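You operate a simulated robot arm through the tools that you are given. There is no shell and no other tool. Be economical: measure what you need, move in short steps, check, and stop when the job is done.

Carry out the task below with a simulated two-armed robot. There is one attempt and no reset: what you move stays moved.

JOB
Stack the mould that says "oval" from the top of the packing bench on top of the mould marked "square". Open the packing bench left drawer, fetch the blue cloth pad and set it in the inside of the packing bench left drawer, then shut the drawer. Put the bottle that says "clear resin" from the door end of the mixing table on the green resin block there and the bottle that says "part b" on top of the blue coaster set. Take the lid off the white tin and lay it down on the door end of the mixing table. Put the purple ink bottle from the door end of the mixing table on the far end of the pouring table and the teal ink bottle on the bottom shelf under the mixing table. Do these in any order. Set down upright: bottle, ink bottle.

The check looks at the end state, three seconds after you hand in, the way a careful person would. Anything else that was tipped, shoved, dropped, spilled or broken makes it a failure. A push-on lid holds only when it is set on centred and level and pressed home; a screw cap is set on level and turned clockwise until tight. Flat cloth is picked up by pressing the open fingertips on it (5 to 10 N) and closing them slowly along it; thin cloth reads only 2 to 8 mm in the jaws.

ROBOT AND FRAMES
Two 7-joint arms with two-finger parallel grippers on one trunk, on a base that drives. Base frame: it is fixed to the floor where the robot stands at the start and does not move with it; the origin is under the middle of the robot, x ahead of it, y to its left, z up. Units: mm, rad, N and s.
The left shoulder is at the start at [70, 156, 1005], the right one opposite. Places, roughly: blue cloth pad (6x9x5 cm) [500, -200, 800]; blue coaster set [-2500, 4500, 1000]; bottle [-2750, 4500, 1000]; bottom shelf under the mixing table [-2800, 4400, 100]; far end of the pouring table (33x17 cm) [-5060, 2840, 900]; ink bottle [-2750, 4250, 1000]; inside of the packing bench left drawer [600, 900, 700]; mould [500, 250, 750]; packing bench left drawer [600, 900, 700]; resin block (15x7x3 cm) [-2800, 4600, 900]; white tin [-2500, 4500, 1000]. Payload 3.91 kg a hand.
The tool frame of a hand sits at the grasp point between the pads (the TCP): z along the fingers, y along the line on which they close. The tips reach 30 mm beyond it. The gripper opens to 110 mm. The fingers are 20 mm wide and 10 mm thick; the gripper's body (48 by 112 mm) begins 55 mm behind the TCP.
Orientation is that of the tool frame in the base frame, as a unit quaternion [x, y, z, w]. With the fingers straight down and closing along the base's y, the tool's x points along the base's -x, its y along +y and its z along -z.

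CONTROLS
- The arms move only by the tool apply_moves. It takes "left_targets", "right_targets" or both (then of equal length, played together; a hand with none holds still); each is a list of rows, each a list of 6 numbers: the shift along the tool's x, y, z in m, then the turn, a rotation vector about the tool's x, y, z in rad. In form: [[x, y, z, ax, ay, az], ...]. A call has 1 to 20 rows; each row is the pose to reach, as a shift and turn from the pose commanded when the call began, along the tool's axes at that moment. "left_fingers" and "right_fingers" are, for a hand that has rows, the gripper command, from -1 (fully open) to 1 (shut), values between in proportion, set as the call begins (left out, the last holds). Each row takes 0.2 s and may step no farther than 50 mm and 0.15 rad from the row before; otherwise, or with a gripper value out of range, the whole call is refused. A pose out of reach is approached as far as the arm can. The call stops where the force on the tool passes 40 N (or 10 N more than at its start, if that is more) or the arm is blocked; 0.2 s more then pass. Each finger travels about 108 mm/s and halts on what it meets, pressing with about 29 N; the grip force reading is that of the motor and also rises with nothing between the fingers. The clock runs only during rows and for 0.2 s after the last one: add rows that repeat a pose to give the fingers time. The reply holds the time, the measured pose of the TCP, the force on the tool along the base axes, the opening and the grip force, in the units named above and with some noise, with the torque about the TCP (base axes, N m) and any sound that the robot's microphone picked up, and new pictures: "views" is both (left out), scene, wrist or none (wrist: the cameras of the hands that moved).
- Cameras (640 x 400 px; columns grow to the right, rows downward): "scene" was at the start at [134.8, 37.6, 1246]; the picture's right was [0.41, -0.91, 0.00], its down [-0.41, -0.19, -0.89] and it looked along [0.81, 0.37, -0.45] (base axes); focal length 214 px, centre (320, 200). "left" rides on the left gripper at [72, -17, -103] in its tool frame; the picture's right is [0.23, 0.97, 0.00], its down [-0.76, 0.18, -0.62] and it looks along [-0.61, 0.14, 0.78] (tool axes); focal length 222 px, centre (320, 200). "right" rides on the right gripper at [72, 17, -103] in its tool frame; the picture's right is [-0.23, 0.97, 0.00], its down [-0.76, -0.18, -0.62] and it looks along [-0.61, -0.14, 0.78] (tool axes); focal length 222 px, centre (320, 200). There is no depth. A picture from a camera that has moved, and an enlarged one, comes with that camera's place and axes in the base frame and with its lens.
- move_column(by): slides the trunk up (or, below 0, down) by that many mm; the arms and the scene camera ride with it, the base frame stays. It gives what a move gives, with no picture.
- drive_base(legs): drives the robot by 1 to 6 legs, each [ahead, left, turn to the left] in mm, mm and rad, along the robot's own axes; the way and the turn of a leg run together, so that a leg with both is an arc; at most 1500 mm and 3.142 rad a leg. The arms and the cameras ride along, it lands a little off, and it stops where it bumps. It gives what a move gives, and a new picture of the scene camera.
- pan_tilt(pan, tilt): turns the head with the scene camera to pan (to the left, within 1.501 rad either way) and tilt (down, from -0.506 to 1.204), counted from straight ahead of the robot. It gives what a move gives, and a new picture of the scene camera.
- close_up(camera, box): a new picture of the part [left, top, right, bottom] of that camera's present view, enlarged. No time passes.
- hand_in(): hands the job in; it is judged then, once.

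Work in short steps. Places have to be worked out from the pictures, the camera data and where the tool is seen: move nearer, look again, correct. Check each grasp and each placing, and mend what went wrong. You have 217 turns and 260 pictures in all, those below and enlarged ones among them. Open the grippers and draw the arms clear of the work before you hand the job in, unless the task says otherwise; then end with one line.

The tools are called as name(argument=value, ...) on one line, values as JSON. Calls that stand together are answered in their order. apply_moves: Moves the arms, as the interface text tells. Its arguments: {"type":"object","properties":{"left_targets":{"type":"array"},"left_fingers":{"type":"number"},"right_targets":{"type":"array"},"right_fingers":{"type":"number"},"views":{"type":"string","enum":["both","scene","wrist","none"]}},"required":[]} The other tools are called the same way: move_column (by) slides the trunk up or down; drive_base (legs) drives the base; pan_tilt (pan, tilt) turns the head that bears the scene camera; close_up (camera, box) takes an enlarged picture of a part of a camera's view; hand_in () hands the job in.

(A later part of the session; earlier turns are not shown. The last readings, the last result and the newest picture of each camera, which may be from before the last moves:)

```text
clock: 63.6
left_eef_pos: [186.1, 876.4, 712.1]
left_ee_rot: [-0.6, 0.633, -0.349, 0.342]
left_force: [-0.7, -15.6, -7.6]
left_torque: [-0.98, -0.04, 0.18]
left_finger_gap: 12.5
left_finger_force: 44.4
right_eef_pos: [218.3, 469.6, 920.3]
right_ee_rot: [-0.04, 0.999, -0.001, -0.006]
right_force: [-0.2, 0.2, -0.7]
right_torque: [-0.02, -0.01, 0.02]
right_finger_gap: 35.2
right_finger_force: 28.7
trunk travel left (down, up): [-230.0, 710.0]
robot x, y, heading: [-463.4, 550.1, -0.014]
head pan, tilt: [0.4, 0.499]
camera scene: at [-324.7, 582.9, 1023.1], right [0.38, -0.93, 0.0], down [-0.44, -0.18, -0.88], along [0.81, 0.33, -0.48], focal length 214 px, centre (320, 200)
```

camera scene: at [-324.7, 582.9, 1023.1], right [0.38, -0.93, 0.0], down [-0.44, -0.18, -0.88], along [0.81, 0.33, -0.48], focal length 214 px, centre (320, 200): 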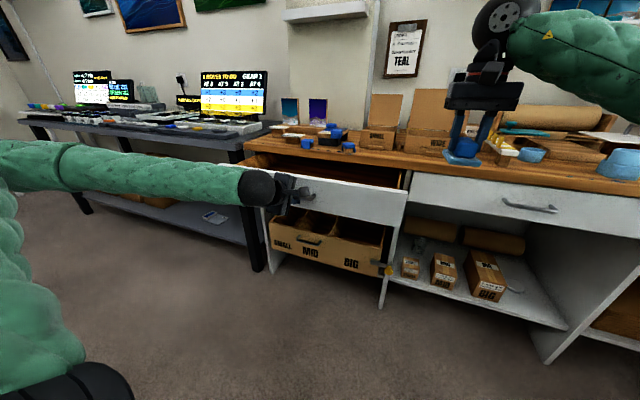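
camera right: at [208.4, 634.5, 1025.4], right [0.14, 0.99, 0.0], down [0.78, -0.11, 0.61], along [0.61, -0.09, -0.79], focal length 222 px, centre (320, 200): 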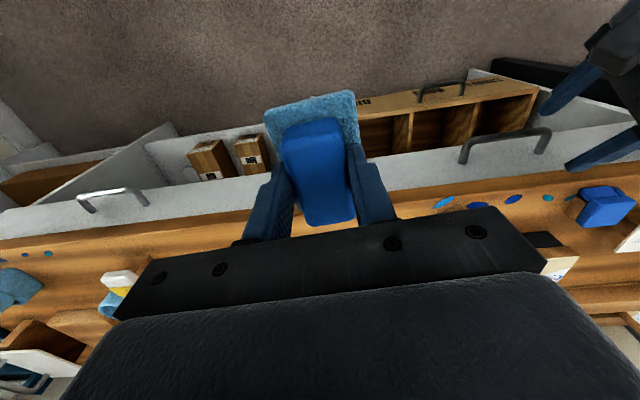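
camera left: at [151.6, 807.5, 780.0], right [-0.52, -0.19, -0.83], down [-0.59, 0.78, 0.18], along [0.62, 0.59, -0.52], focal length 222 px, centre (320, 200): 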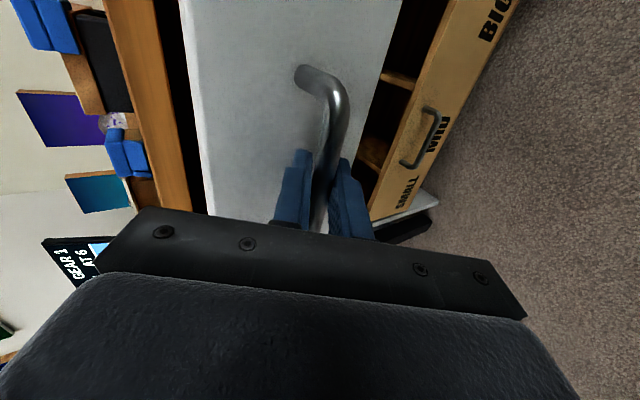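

Drawer is open ~180 mm. Keep the left hand on the handle, and bring the pad over the opening at about [325, 700] to look down in.

apply_moves(right_targets=[[-0.021, 0.037, 0, 0, 0, 0], [-0.042, 0.073, 0, 0, 0, 0], [-0.063, 0.11, 0, 0, 0, 0], [-0.084, 0.146, 0, 0, 0, 0], [-0.105, 0.183, 0, 0, 0, 0], [-0.126, 0.22, 0, 0, 0, 0]], views="both")

```text
clock: 65.0
left_eef_pos: [185.8, 876.4, 712.9]
left_ee_rot: [-0.6, 0.632, -0.35, 0.342]
left_force: [-0.2, -10.7, -9.3]
left_torque: [-1.55, -0.14, -0.72]
left_finger_gap: 12.4
left_finger_force: 45.5
right_eef_pos: [326.3, 699.8, 918.7]
right_ee_rot: [-0.039, 0.999, -0.001, -0.007]
right_force: [0.2, -0.2, -1.1]
right_torque: [0.03, 0.0, -0.01]
right_finger_gap: 34.9
right_finger_force: 28.5
trunk travel left (down, up): [-230.0, 710.0]
robot x, y, heading: [-460.7, 551.7, -0.013]
head pan, tilt: [0.4, 0.499]
camera scene: at [-324.8, 583.0, 1023.2], right [0.38, -0.93, 0.0], down [-0.44, -0.18, -0.88], along [0.81, 0.33, -0.48], focal length 214 px, centre (320, 200)
camera right: at [255.1, 712.4, 1023.8], right [0.15, 0.99, 0.0], down [0.78, -0.12, 0.61], along [0.61, -0.1, -0.79], focal length 222 px, centre (320, 200)
```

scene: 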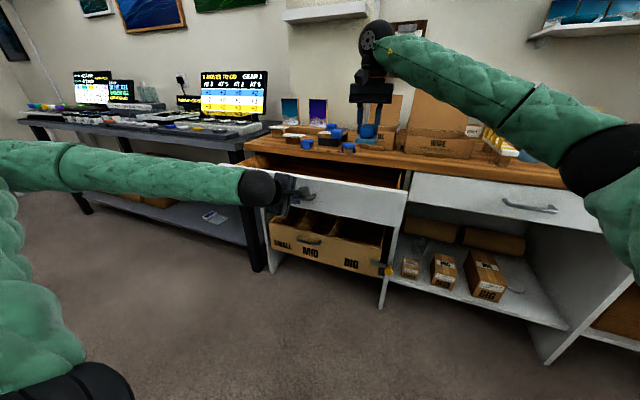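
right: 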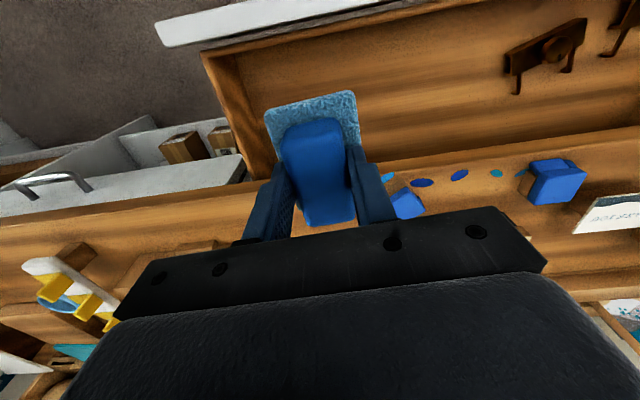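

The opening is free below the pad (another item lies further left in the drawer). Lower 140 mm, then look.

apply_moves(right_targets=[[-0.002, 0, 0.04, 0, 0, 0], [-0.002, 0, 0.08, 0, 0, 0], [-0.002, 0, 0.11, 0, 0, 0], [-0.002, 0, 0.14, 0, 0, 0]], views="wrist")

```text
clock: 66.0
left_eef_pos: [187.0, 877.7, 713.5]
left_ee_rot: [-0.601, 0.633, -0.348, 0.341]
left_force: [1.7, -24.2, -10.0]
left_torque: [-0.82, -0.07, 0.49]
left_finger_gap: 12.3
left_finger_force: 44.8
right_eef_pos: [326.5, 699.7, 778.5]
right_ee_rot: [-0.04, 0.999, -0.001, -0.006]
right_force: [0.3, 0.8, -0.7]
right_torque: [0.01, 0.03, 0.04]
right_finger_gap: 35.0
right_finger_force: 29.4
trunk travel left (down, up): [-230.0, 710.0]
robot x, y, heading: [-464.7, 550.0, -0.007]
head pan, tilt: [0.4, 0.499]
camera right: at [255.6, 712.0, 882.8], right [0.15, 0.99, 0.0], down [0.78, -0.12, 0.61], along [0.61, -0.1, -0.79], focal length 222 px, centre (320, 200)
```

right: 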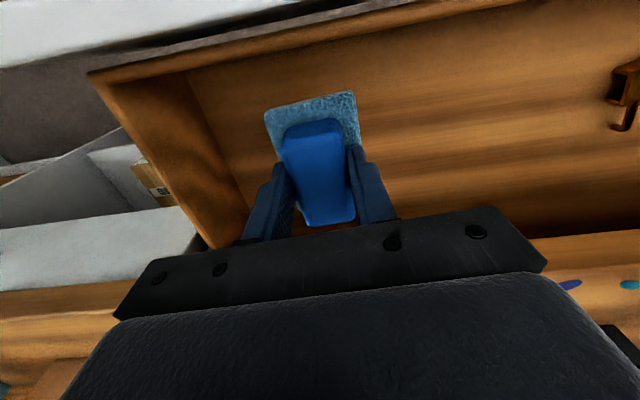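

Clear inside. Lower slowly until the pad meets the drawer floor.

apply_moves(right_targets=[[0, 0, 0.01, 0, 0, 0], [0, 0, 0.02, 0, 0, 0], [0, 0, 0.028, 0, 0, 0], [0, 0, 0.036, 0, 0, 0], [0, 0, 0.044, 0, 0, 0], [0, 0, 0.05, 0, 0, 0]], views="wrist")

```text
clock: 67.4
left_eef_pos: [186.3, 876.7, 712.6]
left_ee_rot: [-0.601, 0.633, -0.348, 0.342]
left_force: [0.0, -22.5, -9.5]
left_torque: [-0.8, 0.0, 0.45]
left_finger_gap: 12.4
left_finger_force: 44.8
right_eef_pos: [325.7, 699.7, 728.7]
right_ee_rot: [-0.04, 0.999, -0.001, -0.006]
right_force: [-0.4, -0.3, -0.7]
right_torque: [-0.05, -0.01, -0.01]
right_finger_gap: 35.2
right_finger_force: 28.8
trunk travel left (down, up): [-230.0, 710.0]
robot x, y, heading: [-464.7, 549.1, -0.012]
head pan, tilt: [0.4, 0.499]
camera right: at [254.9, 711.7, 833.7], right [0.15, 0.99, 0.0], down [0.78, -0.12, 0.61], along [0.61, -0.09, -0.79], focal length 222 px, centre (320, 200)
```

right: 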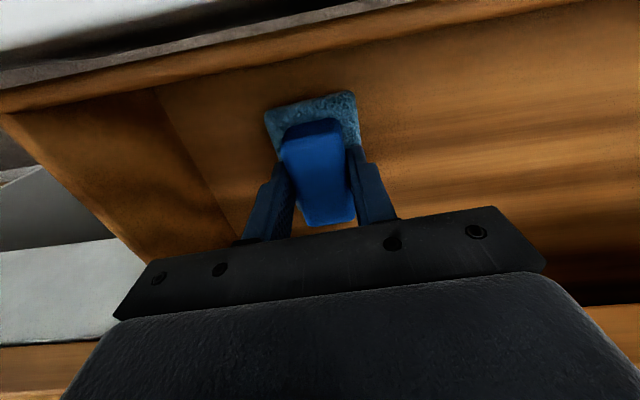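

apply_moves(right_targets=[[0, 0, 0.006, 0, 0, 0], [0, 0, 0.012, 0, 0, 0], [0, 0, 0.018, 0, 0, 0], [0, 0, 0.024, 0, 0, 0]], views="wrist")

```text
clock: 68.4
left_eef_pos: [185.5, 877.4, 712.1]
left_ee_rot: [-0.601, 0.633, -0.348, 0.342]
left_force: [-1.6, -4.2, 6.9]
left_torque: [-0.6, 0.01, 0.83]
left_finger_gap: 12.3
left_finger_force: 44.7
right_eef_pos: [325.1, 699.1, 714.4]
right_ee_rot: [-0.039, 0.999, 0.001, -0.004]
right_force: [2.6, -1.2, 5.9]
right_torque: [-0.05, 0.14, 0.02]
right_finger_gap: 35.2
right_finger_force: 29.2
trunk travel left (down, up): [-230.0, 710.0]
robot x, y, heading: [-462.7, 549.7, -0.014]
head pan, tilt: [0.4, 0.499]
stopped in row 4 (right hand): the force on the tool passed its limit at 47 N (the readings are from after the stop); the commanded pose is now the measured one
camera right: at [253.7, 711.1, 820.0], right [0.15, 0.99, 0.0], down [0.78, -0.12, 0.62], along [0.61, -0.09, -0.79], focal length 222 px, centre (320, 200)
```

right: 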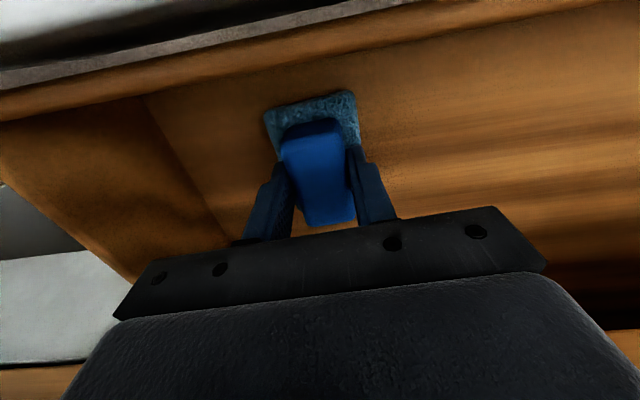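

Pad is on the drawer floor. Release and rise.

apply_moves(right_targets=[[0, 0, 0, 0, 0, 0], [0, 0, 0, 0, 0, 0], [0, 0, -0.01, 0, 0, 0], [0, 0, -0.05, 0, 0, 0], [0, 0, -0.1, 0, 0, 0], [0, 0, -0.15, 0, 0, 0], [0, 0, -0.2, 0, 0, 0]], right_fingers=-0.3, views="wrist")

```text
clock: 70.0
left_eef_pos: [185.9, 876.2, 713.3]
left_ee_rot: [-0.601, 0.633, -0.348, 0.342]
left_force: [-1.7, -3.4, 23.6]
left_torque: [-1.04, -0.01, 0.12]
left_finger_gap: 12.6
left_finger_force: 45.0
right_eef_pos: [324.7, 699.5, 914.2]
right_ee_rot: [-0.041, 0.999, 0.001, -0.003]
right_force: [0.4, 0.6, -0.2]
right_torque: [-0.01, 0.01, -0.01]
right_finger_gap: 71.4
right_finger_force: 0.1
trunk travel left (down, up): [-230.0, 710.0]
robot x, y, heading: [-461.0, 550.1, -0.012]
head pan, tilt: [0.4, 0.499]
camera right: at [253.5, 711.2, 1019.1], right [0.15, 0.99, 0.0], down [0.78, -0.12, 0.62], along [0.61, -0.09, -0.79], focal length 222 px, centre (320, 200)
```

right: 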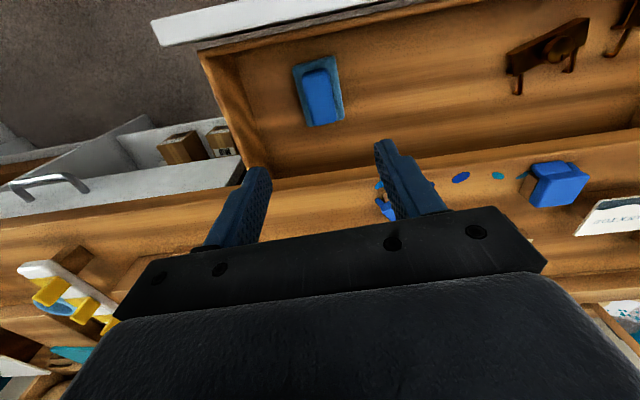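

Pad lies well in the drawer. Push the drawer shut with the left hand (179 mm in +x).

apply_moves(left_targets=[[-0.0007, -0.01, 0.0135, 0, 0, 0], [-0.0014, -0.02, 0.028, 0, 0, 0], [-0.002, -0.03, 0.0425, 0, 0, 0], [-0.003, -0.039, 0.057, 0, 0, 0], [-0.0035, -0.048, 0.071, 0, 0, 0], [-0.004, -0.057, 0.085, 0, 0, 0], [-0.005, -0.066, 0.1, 0, 0, 0], [-0.0055, -0.075, 0.114, 0, 0, 0], [-0.006, -0.084, 0.128, 0, 0, 0], [-0.007, -0.091, 0.14, 0, 0, 0], [-0.0078, -0.096, 0.149, 0, 0, 0]], views="wrist")

```text
clock: 72.4
left_eef_pos: [363.8, 879.7, 713.0]
left_ee_rot: [-0.604, 0.632, -0.347, 0.341]
left_force: [2.4, 18.2, -15.7]
left_torque: [-0.28, 0.09, 1.26]
left_finger_gap: 12.3
left_finger_force: 44.7
right_eef_pos: [326.8, 700.7, 912.9]
right_ee_rot: [-0.04, 0.999, -0.001, -0.005]
right_force: [-0.2, 0.1, -0.7]
right_torque: [-0.02, 0.01, 0.03]
right_finger_gap: 71.5
right_finger_force: 0.0
trunk travel left (down, up): [-230.0, 710.0]
robot x, y, heading: [-458.9, 550.4, -0.007]
head pan, tilt: [0.4, 0.499]
camera left: at [281.5, 809.8, 780.6], right [-0.52, -0.2, -0.83], down [-0.59, 0.78, 0.19], along [0.61, 0.59, -0.53], focal length 222 px, centre (320, 200)
```

left: 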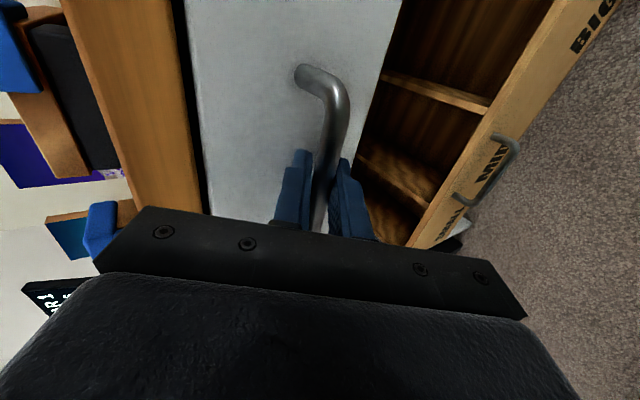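

Push home a few mm more until it resists.

apply_moves(left_targets=[[0, -0.0015, 0.0026, 0, 0, 0], [0, -0.003, 0.005, 0, 0, 0], [0, -0.0045, 0.0077, 0, 0, 0], [0, -0.006, 0.01, 0, 0, 0]], views="none")

apply_moves(left_targets=[[0, 0, 0, 0, 0, 0], [0, 0, 0, 0, 0, 0], [0, 0, -0.03, 0, 0, 0], [0, 0, -0.07, 0, 0, 0], [0, 0, -0.11, 0, 0, 0], [0, 0, -0.14, 0, 0, 0]], left_fingers=0.2, views="both")

```text
clock: 73.2
left_eef_pos: [368.4, 878.5, 712.8]
left_ee_rot: [-0.604, 0.632, -0.346, 0.34]
left_force: [-6.0, 1.0, -0.9]
left_torque: [-0.48, 0.11, 1.1]
left_finger_gap: 12.5
left_finger_force: 45.2
right_eef_pos: [325.9, 701.6, 912.6]
right_ee_rot: [-0.041, 0.999, 0.001, -0.005]
right_force: [-0.3, 0.1, 0.2]
right_torque: [0.0, 0.0, -0.02]
right_finger_gap: 71.4
right_finger_force: 0.0
trunk travel left (down, up): [-230.0, 710.0]
robot x, y, heading: [-463.9, 548.8, -0.006]
head pan, tilt: [0.4, 0.499]
stopped in row 3 (left hand): the force on the tool passed its limit at 45 N (the readings are from after the stop); the commanded pose is now the measured one
```

```text
clock: 74.5
left_eef_pos: [251.0, 882.4, 788.7]
left_ee_rot: [-0.603, 0.633, -0.347, 0.34]
left_force: [0.2, -0.1, 0.2]
left_torque: [-0.01, 0.0, 0.0]
left_finger_gap: 43.9
left_finger_force: 0.3
right_eef_pos: [325.0, 700.1, 913.1]
right_ee_rot: [-0.041, 0.999, 0.001, -0.004]
right_force: [-0.3, 1.2, 0.1]
right_torque: [0.0, 0.02, 0.01]
right_finger_gap: 71.5
right_finger_force: 0.0
trunk travel left (down, up): [-230.0, 710.0]
robot x, y, heading: [-462.0, 550.5, -0.009]
head pan, tilt: [0.4, 0.499]
camera scene: at [-325.4, 583.7, 1023.3], right [0.38, -0.93, 0.0], down [-0.44, -0.18, -0.88], along [0.81, 0.33, -0.48], focal length 214 px, centre (320, 200)
camera left: at [168.3, 812.8, 854.6], right [-0.52, -0.2, -0.83], down [-0.59, 0.78, 0.19], along [0.61, 0.59, -0.53], focal length 222 px, centre (320, 200)
```

scene: 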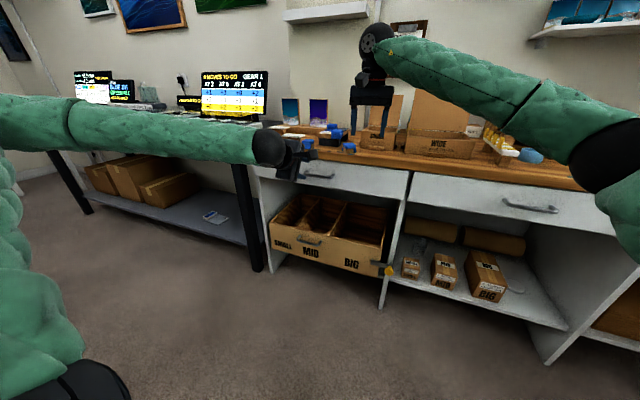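
left: 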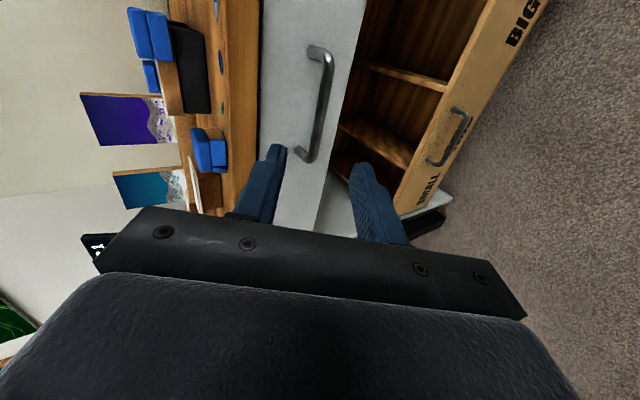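

Drawer shut and left hand free. Raise the trunk and return the arms to a tucked, tools-down pose for driving.

move_column(by=220)

apply_moves(left_targets=[[0, 0.002, -0.004, -0.066, 0.065, 0.115], [0, 0.004, -0.008, -0.132, 0.13, 0.23], [0, 0.007, -0.012, -0.198, 0.194, 0.345], [0, 0.009, -0.016, -0.265, 0.259, 0.46], [0, 0.011, -0.02, -0.331, 0.324, 0.575], [0, 0.013, -0.024, -0.397, 0.389, 0.69], [0, 0.015, -0.028, -0.463, 0.454, 0.805], [0, 0.017, -0.032, -0.529, 0.519, 0.92], [0, 0.02, -0.036, -0.595, 0.583, 1.035], [0, 0.022, -0.04, -0.662, 0.648, 1.15], [0, 0.024, -0.044, -0.728, 0.713, 1.265], [0, 0.026, -0.048, -0.794, 0.778, 1.38]], left_fingers=-1, right_targets=[[0.014, -0.022, 0, 0, 0, 0], [0.028, -0.044, 0, 0, 0, 0], [0.042, -0.066, 0, 0, 0, 0], [0.056, -0.088, 0, 0, 0, 0], [0.07, -0.11, 0, 0, 0, 0], [0.084, -0.132, 0, 0, 0, 0], [0.098, -0.154, 0, 0, 0, 0], [0.112, -0.176, 0, 0, 0, 0], [0.126, -0.198, 0, 0, 0, 0], [0.14, -0.22, 0, 0, 0, 0], [0.154, -0.242, 0, 0, 0, 0], [0.17, -0.264, 0, 0, 0, 0]], right_fingers=-1, views="none")

pan_tilt(pan=1.45, tilt=0.25)

```text
clock: 76.9
left_eef_pos: [251.2, 882.8, 1006.8]
left_ee_rot: [-0.603, 0.633, -0.346, 0.34]
left_force: [-0.2, 0.3, -0.5]
left_torque: [0.0, 0.02, 0.02]
left_finger_gap: 43.9
left_finger_force: 0.1
right_eef_pos: [327.3, 701.9, 1131.9]
right_ee_rot: [-0.039, 0.999, 0.001, -0.005]
right_force: [0.5, -0.5, -0.1]
right_torque: [-0.01, 0.02, 0.0]
right_finger_gap: 71.4
right_finger_force: 0.0
trunk travel left (down, up): [-450.0, 490.0]
robot x, y, heading: [-462.8, 548.2, -0.012]
head pan, tilt: [0.4, 0.499]
```

```text
clock: 79.5
left_eef_pos: [195.8, 883.6, 1011.4]
left_ee_rot: [0.001, 1.0, 0.002, -0.001]
left_force: [-0.3, -0.3, 0.4]
left_torque: [0.02, 0.01, 0.02]
left_finger_gap: 110.0
left_finger_force: 0.1
right_eef_pos: [177.8, 423.3, 1134.3]
right_ee_rot: [-0.041, 0.999, 0.001, -0.003]
right_force: [-0.5, -0.7, -0.9]
right_torque: [0.01, -0.02, 0.05]
right_finger_gap: 109.9
right_finger_force: 0.0
trunk travel left (down, up): [-450.0, 490.0]
robot x, y, heading: [-460.8, 551.2, -0.008]
head pan, tilt: [0.4, 0.499]
```

```text
clock: 80.8
left_eef_pos: [195.8, 884.8, 1010.0]
left_ee_rot: [0.0, 1.0, 0.001, 0.0]
left_force: [0.5, 0.4, -0.1]
left_torque: [0.02, -0.02, 0.0]
left_finger_gap: 109.8
left_finger_force: 0.0
right_eef_pos: [177.0, 424.1, 1134.5]
right_ee_rot: [-0.041, 0.999, 0.0, -0.004]
right_force: [0.4, 0.5, -0.3]
right_torque: [0.01, 0.0, 0.0]
right_finger_gap: 110.0
right_finger_force: 0.1
trunk travel left (down, up): [-450.0, 490.0]
robot x, y, heading: [-462.0, 548.9, -0.008]
head pan, tilt: [1.45, 0.25]
camera scene: at [-397.1, 641.6, 1266.4], right [0.99, -0.13, 0.0], down [-0.03, -0.25, -0.97], along [0.13, 0.96, -0.25], focal length 214 px, centre (320, 200)
```

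scene: 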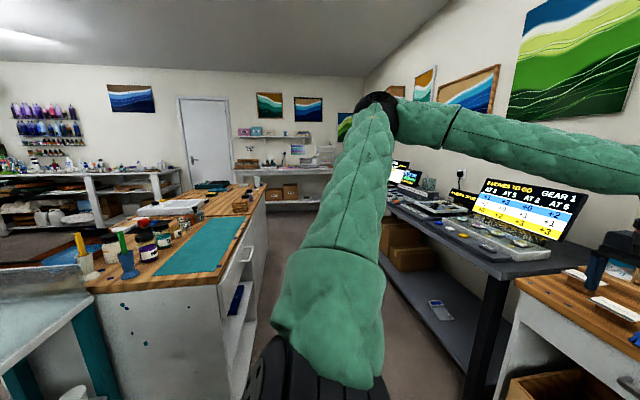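

The mixing table is along the far-left wall with its door end near the door. I raise the trunk 200 mm for clearance and drive into the corridor between island and desks.

move_column(by=200)

drive_base(legs=[[360, 0, 0], [0, 0, 1.579], [1300, 0, 0], [1300, 0, 0]])

pan_tilt(pan=0.9, tilt=0.4)

```text
clock: 83.0
left_eef_pos: [196.5, 883.7, 1210.8]
left_ee_rot: [0.0, 1.0, 0.001, 0.0]
left_force: [-0.4, 0.4, -0.2]
left_torque: [-0.01, 0.03, 0.03]
left_finger_gap: 109.7
left_finger_force: 0.1
right_eef_pos: [178.2, 425.3, 1334.0]
right_ee_rot: [-0.04, 0.999, 0.0, -0.005]
right_force: [0.9, 1.1, 0.3]
right_torque: [-0.01, -0.02, 0.05]
right_finger_gap: 110.0
right_finger_force: 0.0
trunk travel left (down, up): [-650.0, 290.0]
robot x, y, heading: [-461.6, 551.4, -0.014]
head pan, tilt: [1.45, 0.25]
```

```text
clock: 101.4
left_eef_pos: [-464.9, 3811.3, 1209.5]
left_ee_rot: [0.712, -0.702, -0.001, 0.001]
left_force: [0.1, -0.3, -0.2]
left_torque: [0.0, -0.02, 0.01]
left_finger_gap: 110.1
left_finger_force: 0.1
right_eef_pos: [-4.2, 3797.2, 1333.2]
right_ee_rot: [0.74, -0.672, 0.003, 0.004]
right_force: [-0.2, -0.4, 0.3]
right_torque: [0.02, -0.02, -0.04]
right_finger_gap: 110.1
right_finger_force: 0.1
trunk travel left (down, up): [-650.0, 290.0]
robot x, y, heading: [-121.6, 3161.8, 1.574]
head pan, tilt: [1.45, 0.25]
camera scene: at [-212.9, 3219.3, 1466.4], right [0.12, 0.99, 0.0], down [0.25, -0.03, -0.97], along [-0.96, 0.11, -0.25], focal length 214 px, centre (320, 200)
```

scene: 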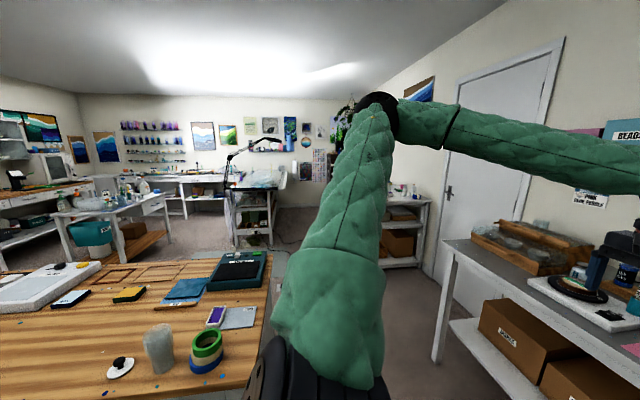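

```text
clock: 102.4
left_eef_pos: [-465.0, 3810.1, 1210.4]
left_ee_rot: [0.712, -0.702, -0.001, 0.001]
left_force: [-0.5, -0.1, 0.4]
left_torque: [0.02, 0.0, 0.0]
left_finger_gap: 110.0
left_finger_force: 0.0
right_eef_pos: [-4.1, 3798.2, 1333.7]
right_ee_rot: [0.74, -0.672, 0.003, 0.003]
right_force: [0.5, 0.6, 0.3]
right_torque: [-0.01, 0.0, 0.0]
right_finger_gap: 110.0
right_finger_force: 0.0
trunk travel left (down, up): [-650.0, 290.0]
robot x, y, heading: [-121.4, 3159.1, 1.57]
head pan, tilt: [0.901, 0.4]
camera scene: at [-193.0, 3265.4, 1452.4], right [0.62, 0.79, 0.0], down [0.31, -0.24, -0.92], along [-0.72, 0.57, -0.39], focal length 214 px, centre (320, 200)
```

scene: 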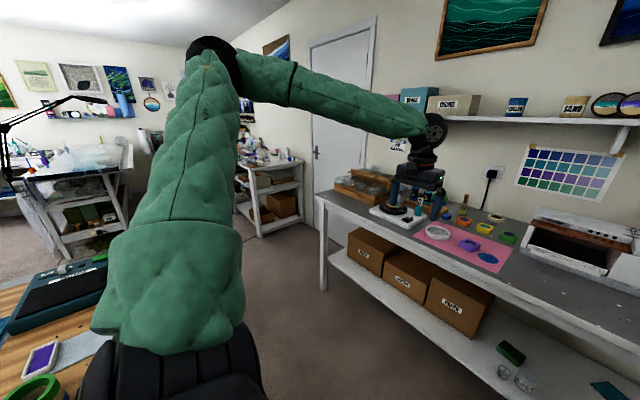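

The mixing table's door end is left of the door at the +y wall. Drive ahead 330 and then left ~2500 to stand before it.

drive_base(legs=[[330, 0, 0], [0, 1270, 0], [0, 1250, 0]])

pan_tilt(pan=0.0, tilt=0.55)

```text
clock: 116.4
left_eef_pos: [-2955.2, 4147.3, 1209.5]
left_ee_rot: [0.708, -0.706, -0.001, 0.001]
left_force: [0.0, 0.7, 0.0]
left_torque: [-0.01, -0.04, 0.0]
left_finger_gap: 109.9
left_finger_force: 0.0
right_eef_pos: [-2495.3, 4128.5, 1334.6]
right_ee_rot: [0.736, -0.677, 0.003, 0.004]
right_force: [-1.0, 0.6, -0.3]
right_torque: [-0.02, -0.01, -0.02]
right_finger_gap: 110.2
right_finger_force: 0.0
trunk travel left (down, up): [-650.0, 290.0]
robot x, y, heading: [-2616.7, 3488.1, 1.564]
head pan, tilt: [0.901, 0.4]
camera scene: at [-2690.3, 3598.2, 1452.3], right [0.63, 0.78, 0.0], down [0.3, -0.24, -0.92], along [-0.72, 0.58, -0.39], focal length 214 px, centre (320, 200)
```

scene: 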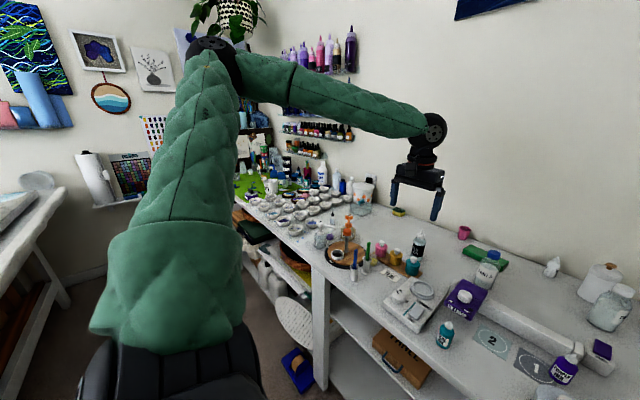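

```text
clock: 117.6
left_eef_pos: [-2955.2, 4146.0, 1210.8]
left_ee_rot: [0.708, -0.706, -0.001, 0.001]
left_force: [-0.8, -0.5, -0.8]
left_torque: [-0.01, -0.01, 0.01]
left_finger_gap: 110.1
left_finger_force: 0.0
right_eef_pos: [-2494.7, 4128.3, 1333.5]
right_ee_rot: [0.736, -0.677, 0.002, 0.004]
right_force: [-0.3, -0.1, 0.3]
right_torque: [0.0, -0.02, -0.03]
right_finger_gap: 110.1
right_finger_force: 0.2
trunk travel left (down, up): [-650.0, 290.0]
robot x, y, heading: [-2617.1, 3487.3, 1.567]
head pan, tilt: [0.0, 0.55]
camera scene: at [-2617.4, 3630.0, 1438.6], right [1.0, -0.01, 0.0], down [0.0, -0.52, -0.85], along [0.01, 0.85, -0.52], focal length 214 px, centre (320, 200)
```

scene: 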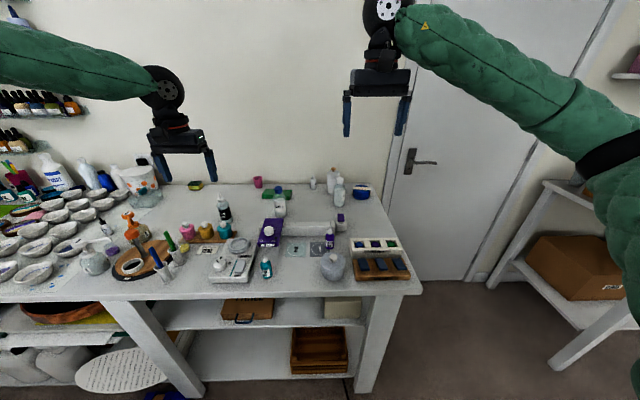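

Good view of the door end. I enlarge it in parts to read labels.

close_up(camera="scene", box=[200, 160, 310, 290])

close_up(camera="scene", box=[290, 160, 420, 290])

close_up(camera="scene", box=[90, 280, 410, 400])

```text
3.08 times, centred on (255, 225) of scene
camera zoom: at [-2617.4, 3630.0, 1438.6], right [1.0, -0.01, 0.0], down [0.0, -0.52, -0.85], along [0.01, 0.85, -0.52], focal length 660 px, centre (520, 123)
```

zoom: 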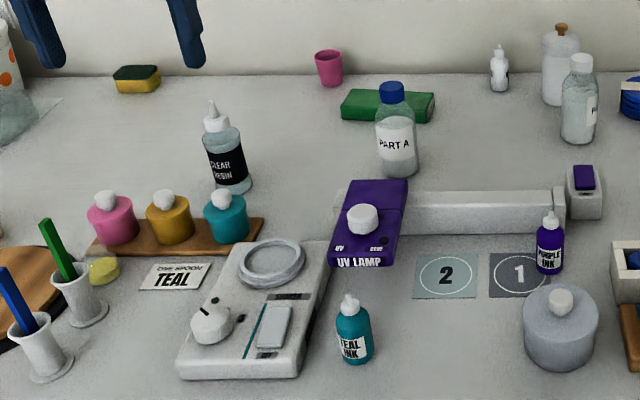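

```text
3.08 times, centred on (355, 225) of scene
camera zoom: at [-2617.4, 3630.0, 1438.6], right [1.0, -0.01, 0.0], down [0.0, -0.52, -0.85], along [0.01, 0.85, -0.52], focal length 660 px, centre (212, 123)
```

zoom: 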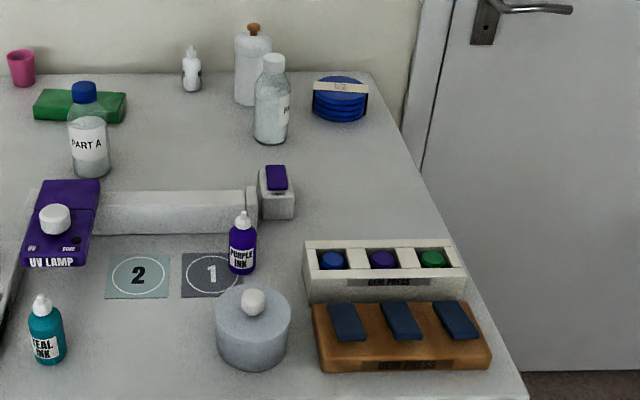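

```text
2.00 times, centred on (250, 340) of scene
camera zoom: at [-2617.4, 3630.0, 1438.6], right [1.0, -0.01, 0.0], down [0.0, -0.52, -0.85], along [0.01, 0.85, -0.52], focal length 429 px, centre (460, -80)
```

zoom: 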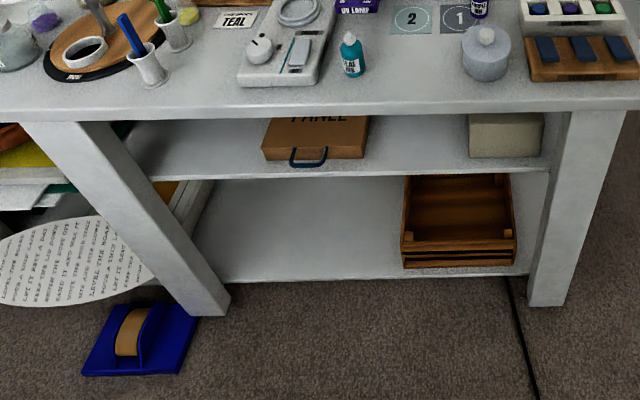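

Located (table top z≈880): teal ink ≈[-2780,4084], purple ink ≈[-2574,4208], clear resin ≈[-3011,4378], green block ≈[-2821,4560], a bottle (part B?) ≈[-2516,4493], white tin with brown knob ≈[-2537,4619], coasters ≈[-2392,4590]. I drive 130 mm nearer and look again from a lower trunk.

drive_base(legs=[[130, 50, 0]])

pan_tilt(pan=-0.15, tilt=0.65)

close_up(camera="scene", box=[280, 120, 420, 220])

```text
clock: 118.9
left_eef_pos: [-3004.9, 4277.2, 1210.3]
left_ee_rot: [0.708, -0.706, -0.001, 0.001]
left_force: [-0.7, 0.9, 0.0]
left_torque: [0.0, 0.0, 0.01]
left_finger_gap: 110.1
left_finger_force: 0.0
right_eef_pos: [-2543.4, 4259.5, 1334.5]
right_ee_rot: [0.736, -0.677, 0.002, 0.003]
right_force: [0.4, -0.2, 0.0]
right_torque: [-0.01, 0.03, 0.0]
right_finger_gap: 109.9
right_finger_force: 0.1
trunk travel left (down, up): [-650.0, 290.0]
robot x, y, heading: [-2668.9, 3619.8, 1.565]
head pan, tilt: [0.0, 0.55]
camera scene: at [-2666.4, 3760.4, 1438.8], right [1.0, -0.01, 0.0], down [0.0, -0.52, -0.85], along [0.01, 0.85, -0.52], focal length 214 px, centre (320, 200)
```

scene: 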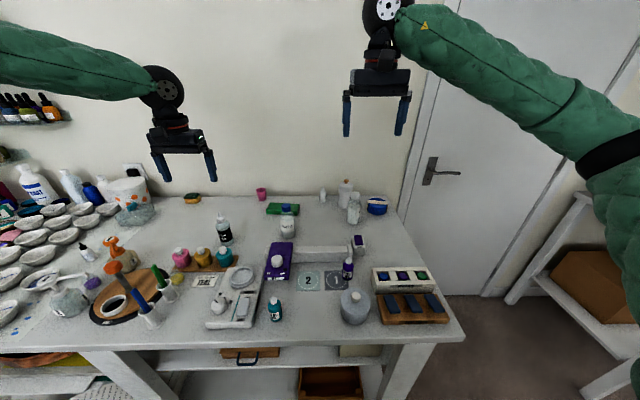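

```text
clock: 119.6
left_eef_pos: [-3005.3, 4276.7, 1209.9]
left_ee_rot: [0.708, -0.706, 0.0, 0.001]
left_force: [-0.2, 0.9, -0.8]
left_torque: [0.02, 0.0, -0.02]
left_finger_gap: 109.9
left_finger_force: 0.0
right_eef_pos: [-2544.9, 4261.0, 1334.0]
right_ee_rot: [0.737, -0.676, 0.002, 0.003]
right_force: [-0.6, 0.6, 0.4]
right_torque: [0.01, 0.02, -0.01]
right_finger_gap: 109.8
right_finger_force: 0.1
trunk travel left (down, up): [-650.0, 290.0]
robot x, y, heading: [-2671.4, 3618.9, 1.565]
head pan, tilt: [-0.15, 0.649]
camera scene: at [-2653.9, 3757.4, 1429.7], right [0.99, -0.16, 0.0], down [-0.09, -0.6, -0.8], along [0.12, 0.79, -0.61], focal length 214 px, centre (320, 200)
```

scene: 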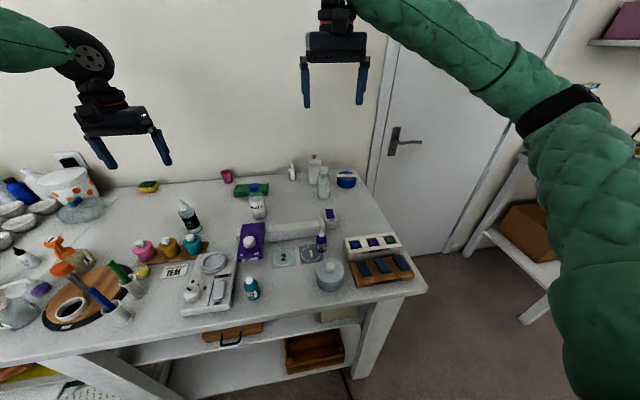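

```text
4.00 times, centred on (350, 170) of scene
camera zoom: at [-2653.9, 3757.4, 1429.7], right [0.99, -0.16, 0.0], down [-0.09, -0.6, -0.8], along [0.12, 0.79, -0.61], focal length 858 px, centre (200, 320)
```

zoom: 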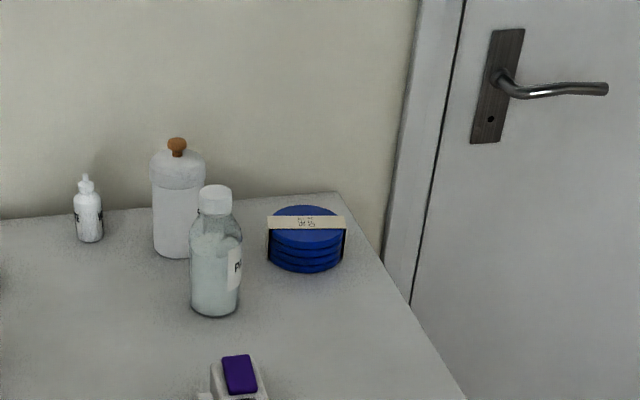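

I take both wrist views for triangulation.

close_up(camera="right", box=[0, 0, 640, 400])

close_up(camera="left", box=[0, 0, 640, 400])

close_up(camera="scene", box=[120, 170, 400, 320])

```text
1.00 times, centred on (320, 200) of right (not enlarged: the box is as wide or as high as the picture)
camera zoom: at [-2553.5, 4188.2, 1438.2], right [-0.99, 0.15, 0.0], down [0.11, 0.78, 0.62], along [0.09, 0.61, -0.79], focal length 222 px, centre (320, 200)
```

zoom: 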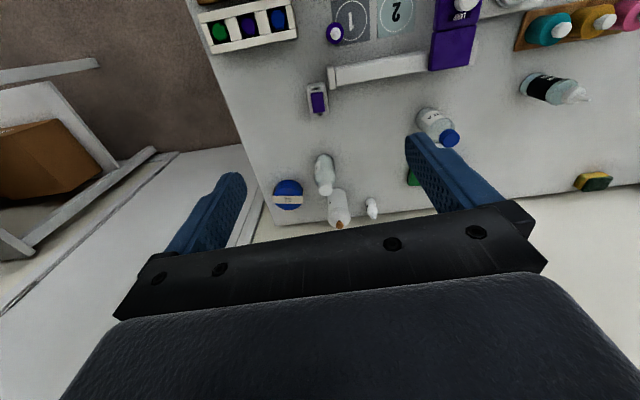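

```text
1.00 times, centred on (320, 200) of left (not enlarged: the box is as wide or as high as the picture)
camera zoom: at [-2987.8, 4205.6, 1312.6], right [-0.97, -0.23, 0.0], down [-0.18, 0.76, 0.62], along [-0.14, 0.61, -0.78], focal length 222 px, centre (320, 200)
```

zoom: 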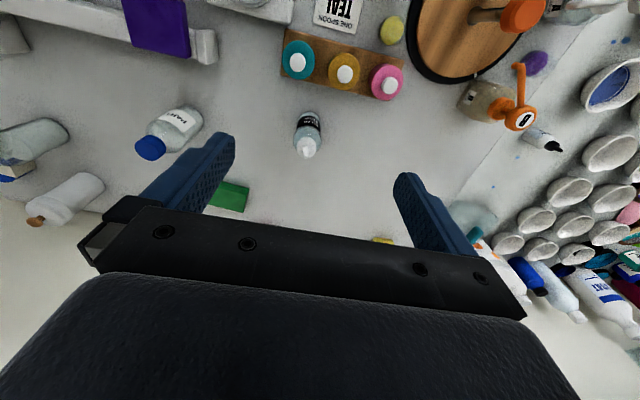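

```text
2.29 times, centred on (260, 245) of scene
camera zoom: at [-2653.9, 3757.4, 1429.7], right [0.99, -0.16, 0.0], down [-0.09, -0.6, -0.8], along [0.12, 0.79, -0.61], focal length 490 px, centre (457, 97)
```

zoom: 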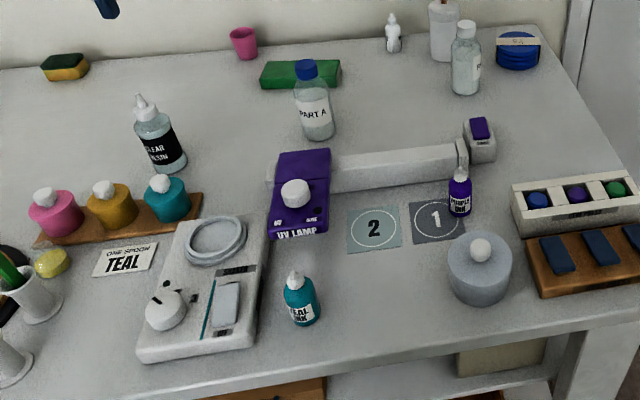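

Fits: bottle cap top ≈ [-2529, 4470, 1033], coaster top ≈ [-2421, 4520, ~950], tin ≈ [-2554, 4580], table ≈ 890. Right hand goes above the bottle to check its label and place.

apply_moves(right_targets=[[-0.03, -0.005, 0.032, 0, 0, 0], [-0.06, -0.01, 0.064, 0, 0, 0], [-0.09, -0.015, 0.096, 0, 0, 0], [-0.12, -0.02, 0.128, 0, 0, 0], [-0.15, -0.025, 0.16, 0, 0, 0], [-0.175, -0.03, 0.19, 0, 0, 0], [-0.175, -0.034, 0.2, 0, 0, 0]], views="wrist")

close_up(camera="scene", box=[270, 120, 410, 220])

```text
clock: 121.2
left_eef_pos: [-3004.6, 4275.5, 1210.8]
left_ee_rot: [0.708, -0.706, -0.001, 0.0]
left_force: [-0.8, 0.0, -0.2]
left_torque: [0.04, 0.02, 0.01]
left_finger_gap: 110.2
left_finger_force: 0.1
right_eef_pos: [-2525.3, 4435.5, 1133.5]
right_ee_rot: [0.736, -0.677, 0.002, 0.004]
right_force: [-0.7, 0.2, 1.5]
right_torque: [-0.02, 0.01, -0.03]
right_finger_gap: 110.1
right_finger_force: 0.1
trunk travel left (down, up): [-650.0, 290.0]
robot x, y, heading: [-2671.5, 3621.2, 1.564]
head pan, tilt: [-0.15, 0.649]
camera right: at [-2533.5, 4363.0, 1237.8], right [-0.99, 0.14, 0.0], down [0.11, 0.78, 0.62], along [0.09, 0.61, -0.79], focal length 222 px, centre (320, 200)
```

right: 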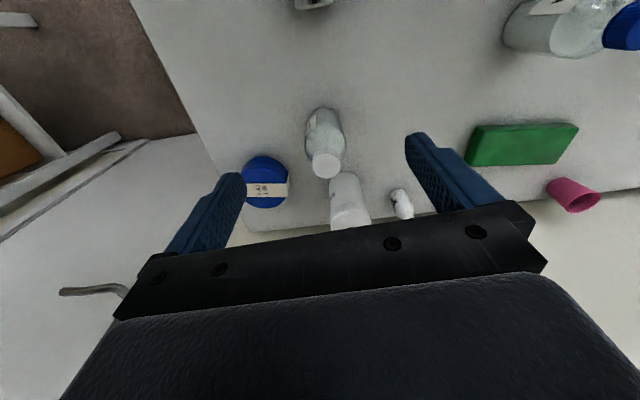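

```text
4.00 times, centred on (340, 170) of scene
camera zoom: at [-2653.1, 3756.0, 1429.9], right [0.99, -0.16, 0.0], down [-0.09, -0.6, -0.8], along [0.12, 0.79, -0.6], focal length 858 px, centre (240, 320)
```

zoom: 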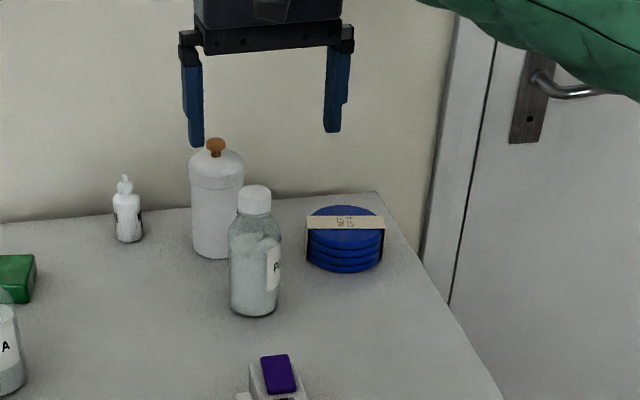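

close_up(camera="right", box=[230, 90, 390, 220])

close_up(camera="scene", box=[315, 150, 375, 200])

```text
3.08 times, centred on (310, 155) of right
camera zoom: at [-2533.5, 4363.0, 1237.8], right [-0.99, 0.14, 0.0], down [0.11, 0.78, 0.62], along [0.09, 0.61, -0.79], focal length 684 px, centre (351, 338)
```

zoom: 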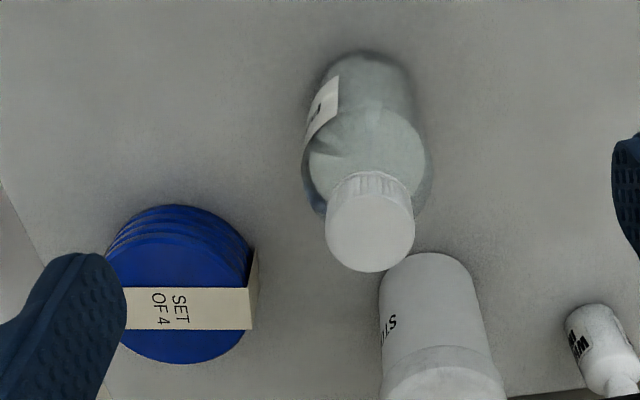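

```text
8.00 times, centred on (345, 175) of scene
camera zoom: at [-2653.1, 3756.0, 1429.9], right [0.99, -0.16, 0.0], down [-0.09, -0.6, -0.8], along [0.12, 0.79, -0.6], focal length 1716 px, centre (120, 400)
```

zoom: 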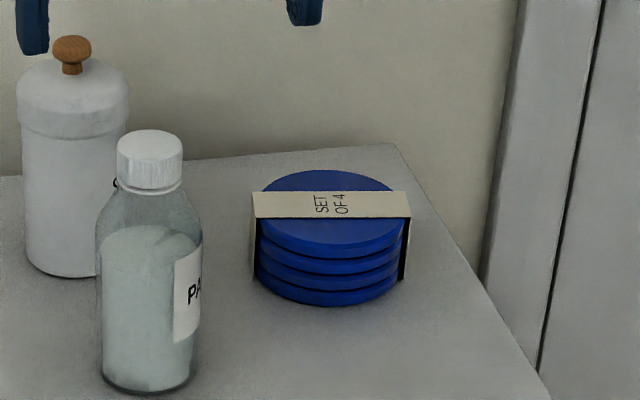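

Label begins "PA…" and the other is PART A, so this is part B. Align over it and descend to grip its body just under the shoulder.

apply_moves(right_targets=[[-0.041, -0.0045, 0.03, 0, 0, 0], [-0.041, -0.0045, 0.075, 0, 0, 0], [-0.041, -0.0045, 0.115, 0, 0, 0], [-0.041, -0.0045, 0.115, 0, 0, 0]], right_fingers=-0.64, views="wrist")

close_up(camera="scene", box=[290, 130, 400, 210])

```text
refused: row 1 steps farther than a row can; nothing moved
```

```text
5.00 times, centred on (345, 170) of scene
camera zoom: at [-2653.1, 3756.0, 1429.9], right [0.99, -0.16, 0.0], down [-0.09, -0.6, -0.8], along [0.12, 0.79, -0.6], focal length 1072 px, centre (195, 350)
```

zoom: 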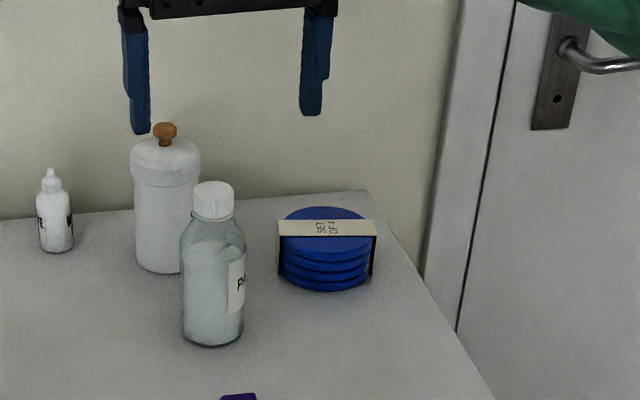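

Split the step within limits.

apply_moves(right_targets=[[-0.02, -0.0025, 0.02, 0, 0, 0], [-0.041, -0.0045, 0.045, 0, 0, 0], [-0.041, -0.0045, 0.08, 0, 0, 0], [-0.041, -0.0045, 0.115, 0, 0, 0], [-0.041, -0.0045, 0.115, 0, 0, 0]], right_fingers=-0.64, views="wrist")

close_up(camera="scene", box=[290, 130, 400, 210])

```text
clock: 122.4
left_eef_pos: [-3005.0, 4276.0, 1210.9]
left_ee_rot: [0.708, -0.706, -0.001, 0.0]
left_force: [-0.3, 0.0, 0.7]
left_torque: [0.05, 0.0, -0.04]
left_finger_gap: 109.9
left_finger_force: 0.1
right_eef_pos: [-2524.8, 4474.5, 1016.5]
right_ee_rot: [0.736, -0.677, 0.002, 0.002]
right_force: [0.9, 0.2, 0.3]
right_torque: [0.03, -0.02, 0.0]
right_finger_gap: 90.3
right_finger_force: 0.0
trunk travel left (down, up): [-650.0, 290.0]
robot x, y, heading: [-2667.4, 3622.3, 1.564]
head pan, tilt: [-0.15, 0.649]
camera right: at [-2533.8, 4402.6, 1122.0], right [-0.99, 0.14, 0.0], down [0.11, 0.78, 0.62], along [0.09, 0.61, -0.79], focal length 222 px, centre (320, 200)
```

right: 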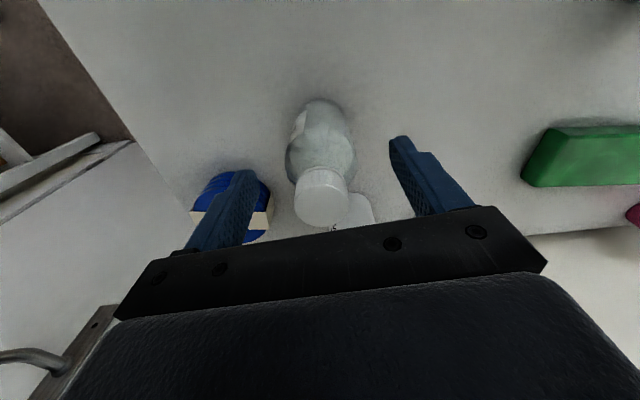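

```text
5.00 times, centred on (345, 170) of scene
camera zoom: at [-2653.7, 3756.0, 1429.9], right [0.99, -0.16, 0.0], down [-0.09, -0.6, -0.8], along [0.12, 0.79, -0.6], focal length 1072 px, centre (195, 350)
```

zoom: 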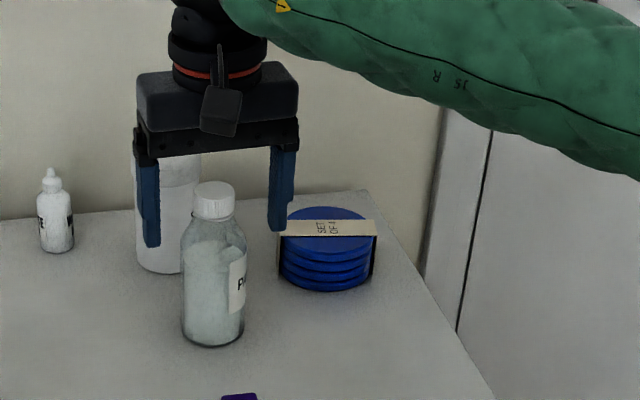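

Cap is centred. Descend 28 mm (2 mm back) and close.

apply_moves(right_targets=[[0.002, 0, 0.014, 0, 0, 0], [0.003, 0, 0.028, 0, 0, 0], [0.003, 0, 0.028, 0, 0, 0]], views="none")

apply_moves(right_targets=[[0, 0, 0, 0, 0, 0], [0, 0, 0, 0, 0, 0], [0, 0, 0, 0, 0, 0], [0, 0, 0, 0, 0, 0]], right_fingers=1, views="wrist")

```text
clock: 123.2
left_eef_pos: [-3005.8, 4276.1, 1209.2]
left_ee_rot: [0.708, -0.706, 0.0, 0.0]
left_force: [0.0, -0.5, 0.7]
left_torque: [0.04, 0.01, -0.02]
left_finger_gap: 110.0
left_finger_force: 0.1
right_eef_pos: [-2524.5, 4471.9, 988.1]
right_ee_rot: [0.736, -0.677, 0.003, 0.004]
right_force: [-0.3, -0.1, 0.6]
right_torque: [0.02, 0.05, 0.0]
right_finger_gap: 90.3
right_finger_force: 0.1
trunk travel left (down, up): [-650.0, 290.0]
robot x, y, heading: [-2666.9, 3621.7, 1.565]
head pan, tilt: [-0.15, 0.649]
```

```text
clock: 124.2
left_eef_pos: [-3004.3, 4276.8, 1210.4]
left_ee_rot: [0.708, -0.706, -0.002, 0.0]
left_force: [0.3, -0.5, 0.5]
left_torque: [-0.01, -0.05, -0.02]
left_finger_gap: 110.1
left_finger_force: 0.0
right_eef_pos: [-2524.5, 4473.5, 989.3]
right_ee_rot: [0.736, -0.677, 0.002, 0.003]
right_force: [0.4, -0.6, 0.6]
right_torque: [-0.02, -0.02, -0.01]
right_finger_gap: 52.2
right_finger_force: 28.8
trunk travel left (down, up): [-650.0, 290.0]
robot x, y, heading: [-2669.1, 3621.3, 1.562]
head pan, tilt: [-0.15, 0.649]
camera right: at [-2533.2, 4400.3, 1093.7], right [-0.99, 0.14, 0.0], down [0.11, 0.78, 0.62], along [0.09, 0.61, -0.79], focal length 222 px, centre (320, 200)
```

right: 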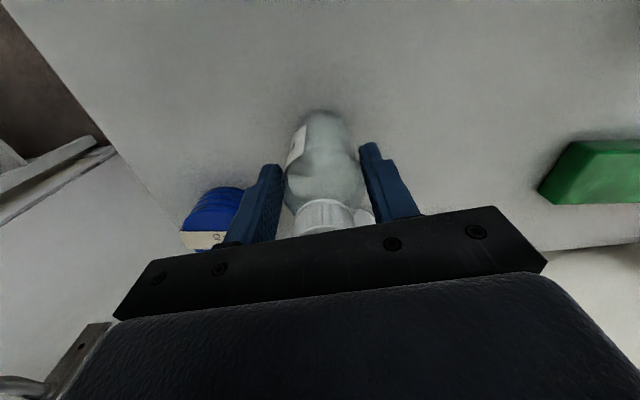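

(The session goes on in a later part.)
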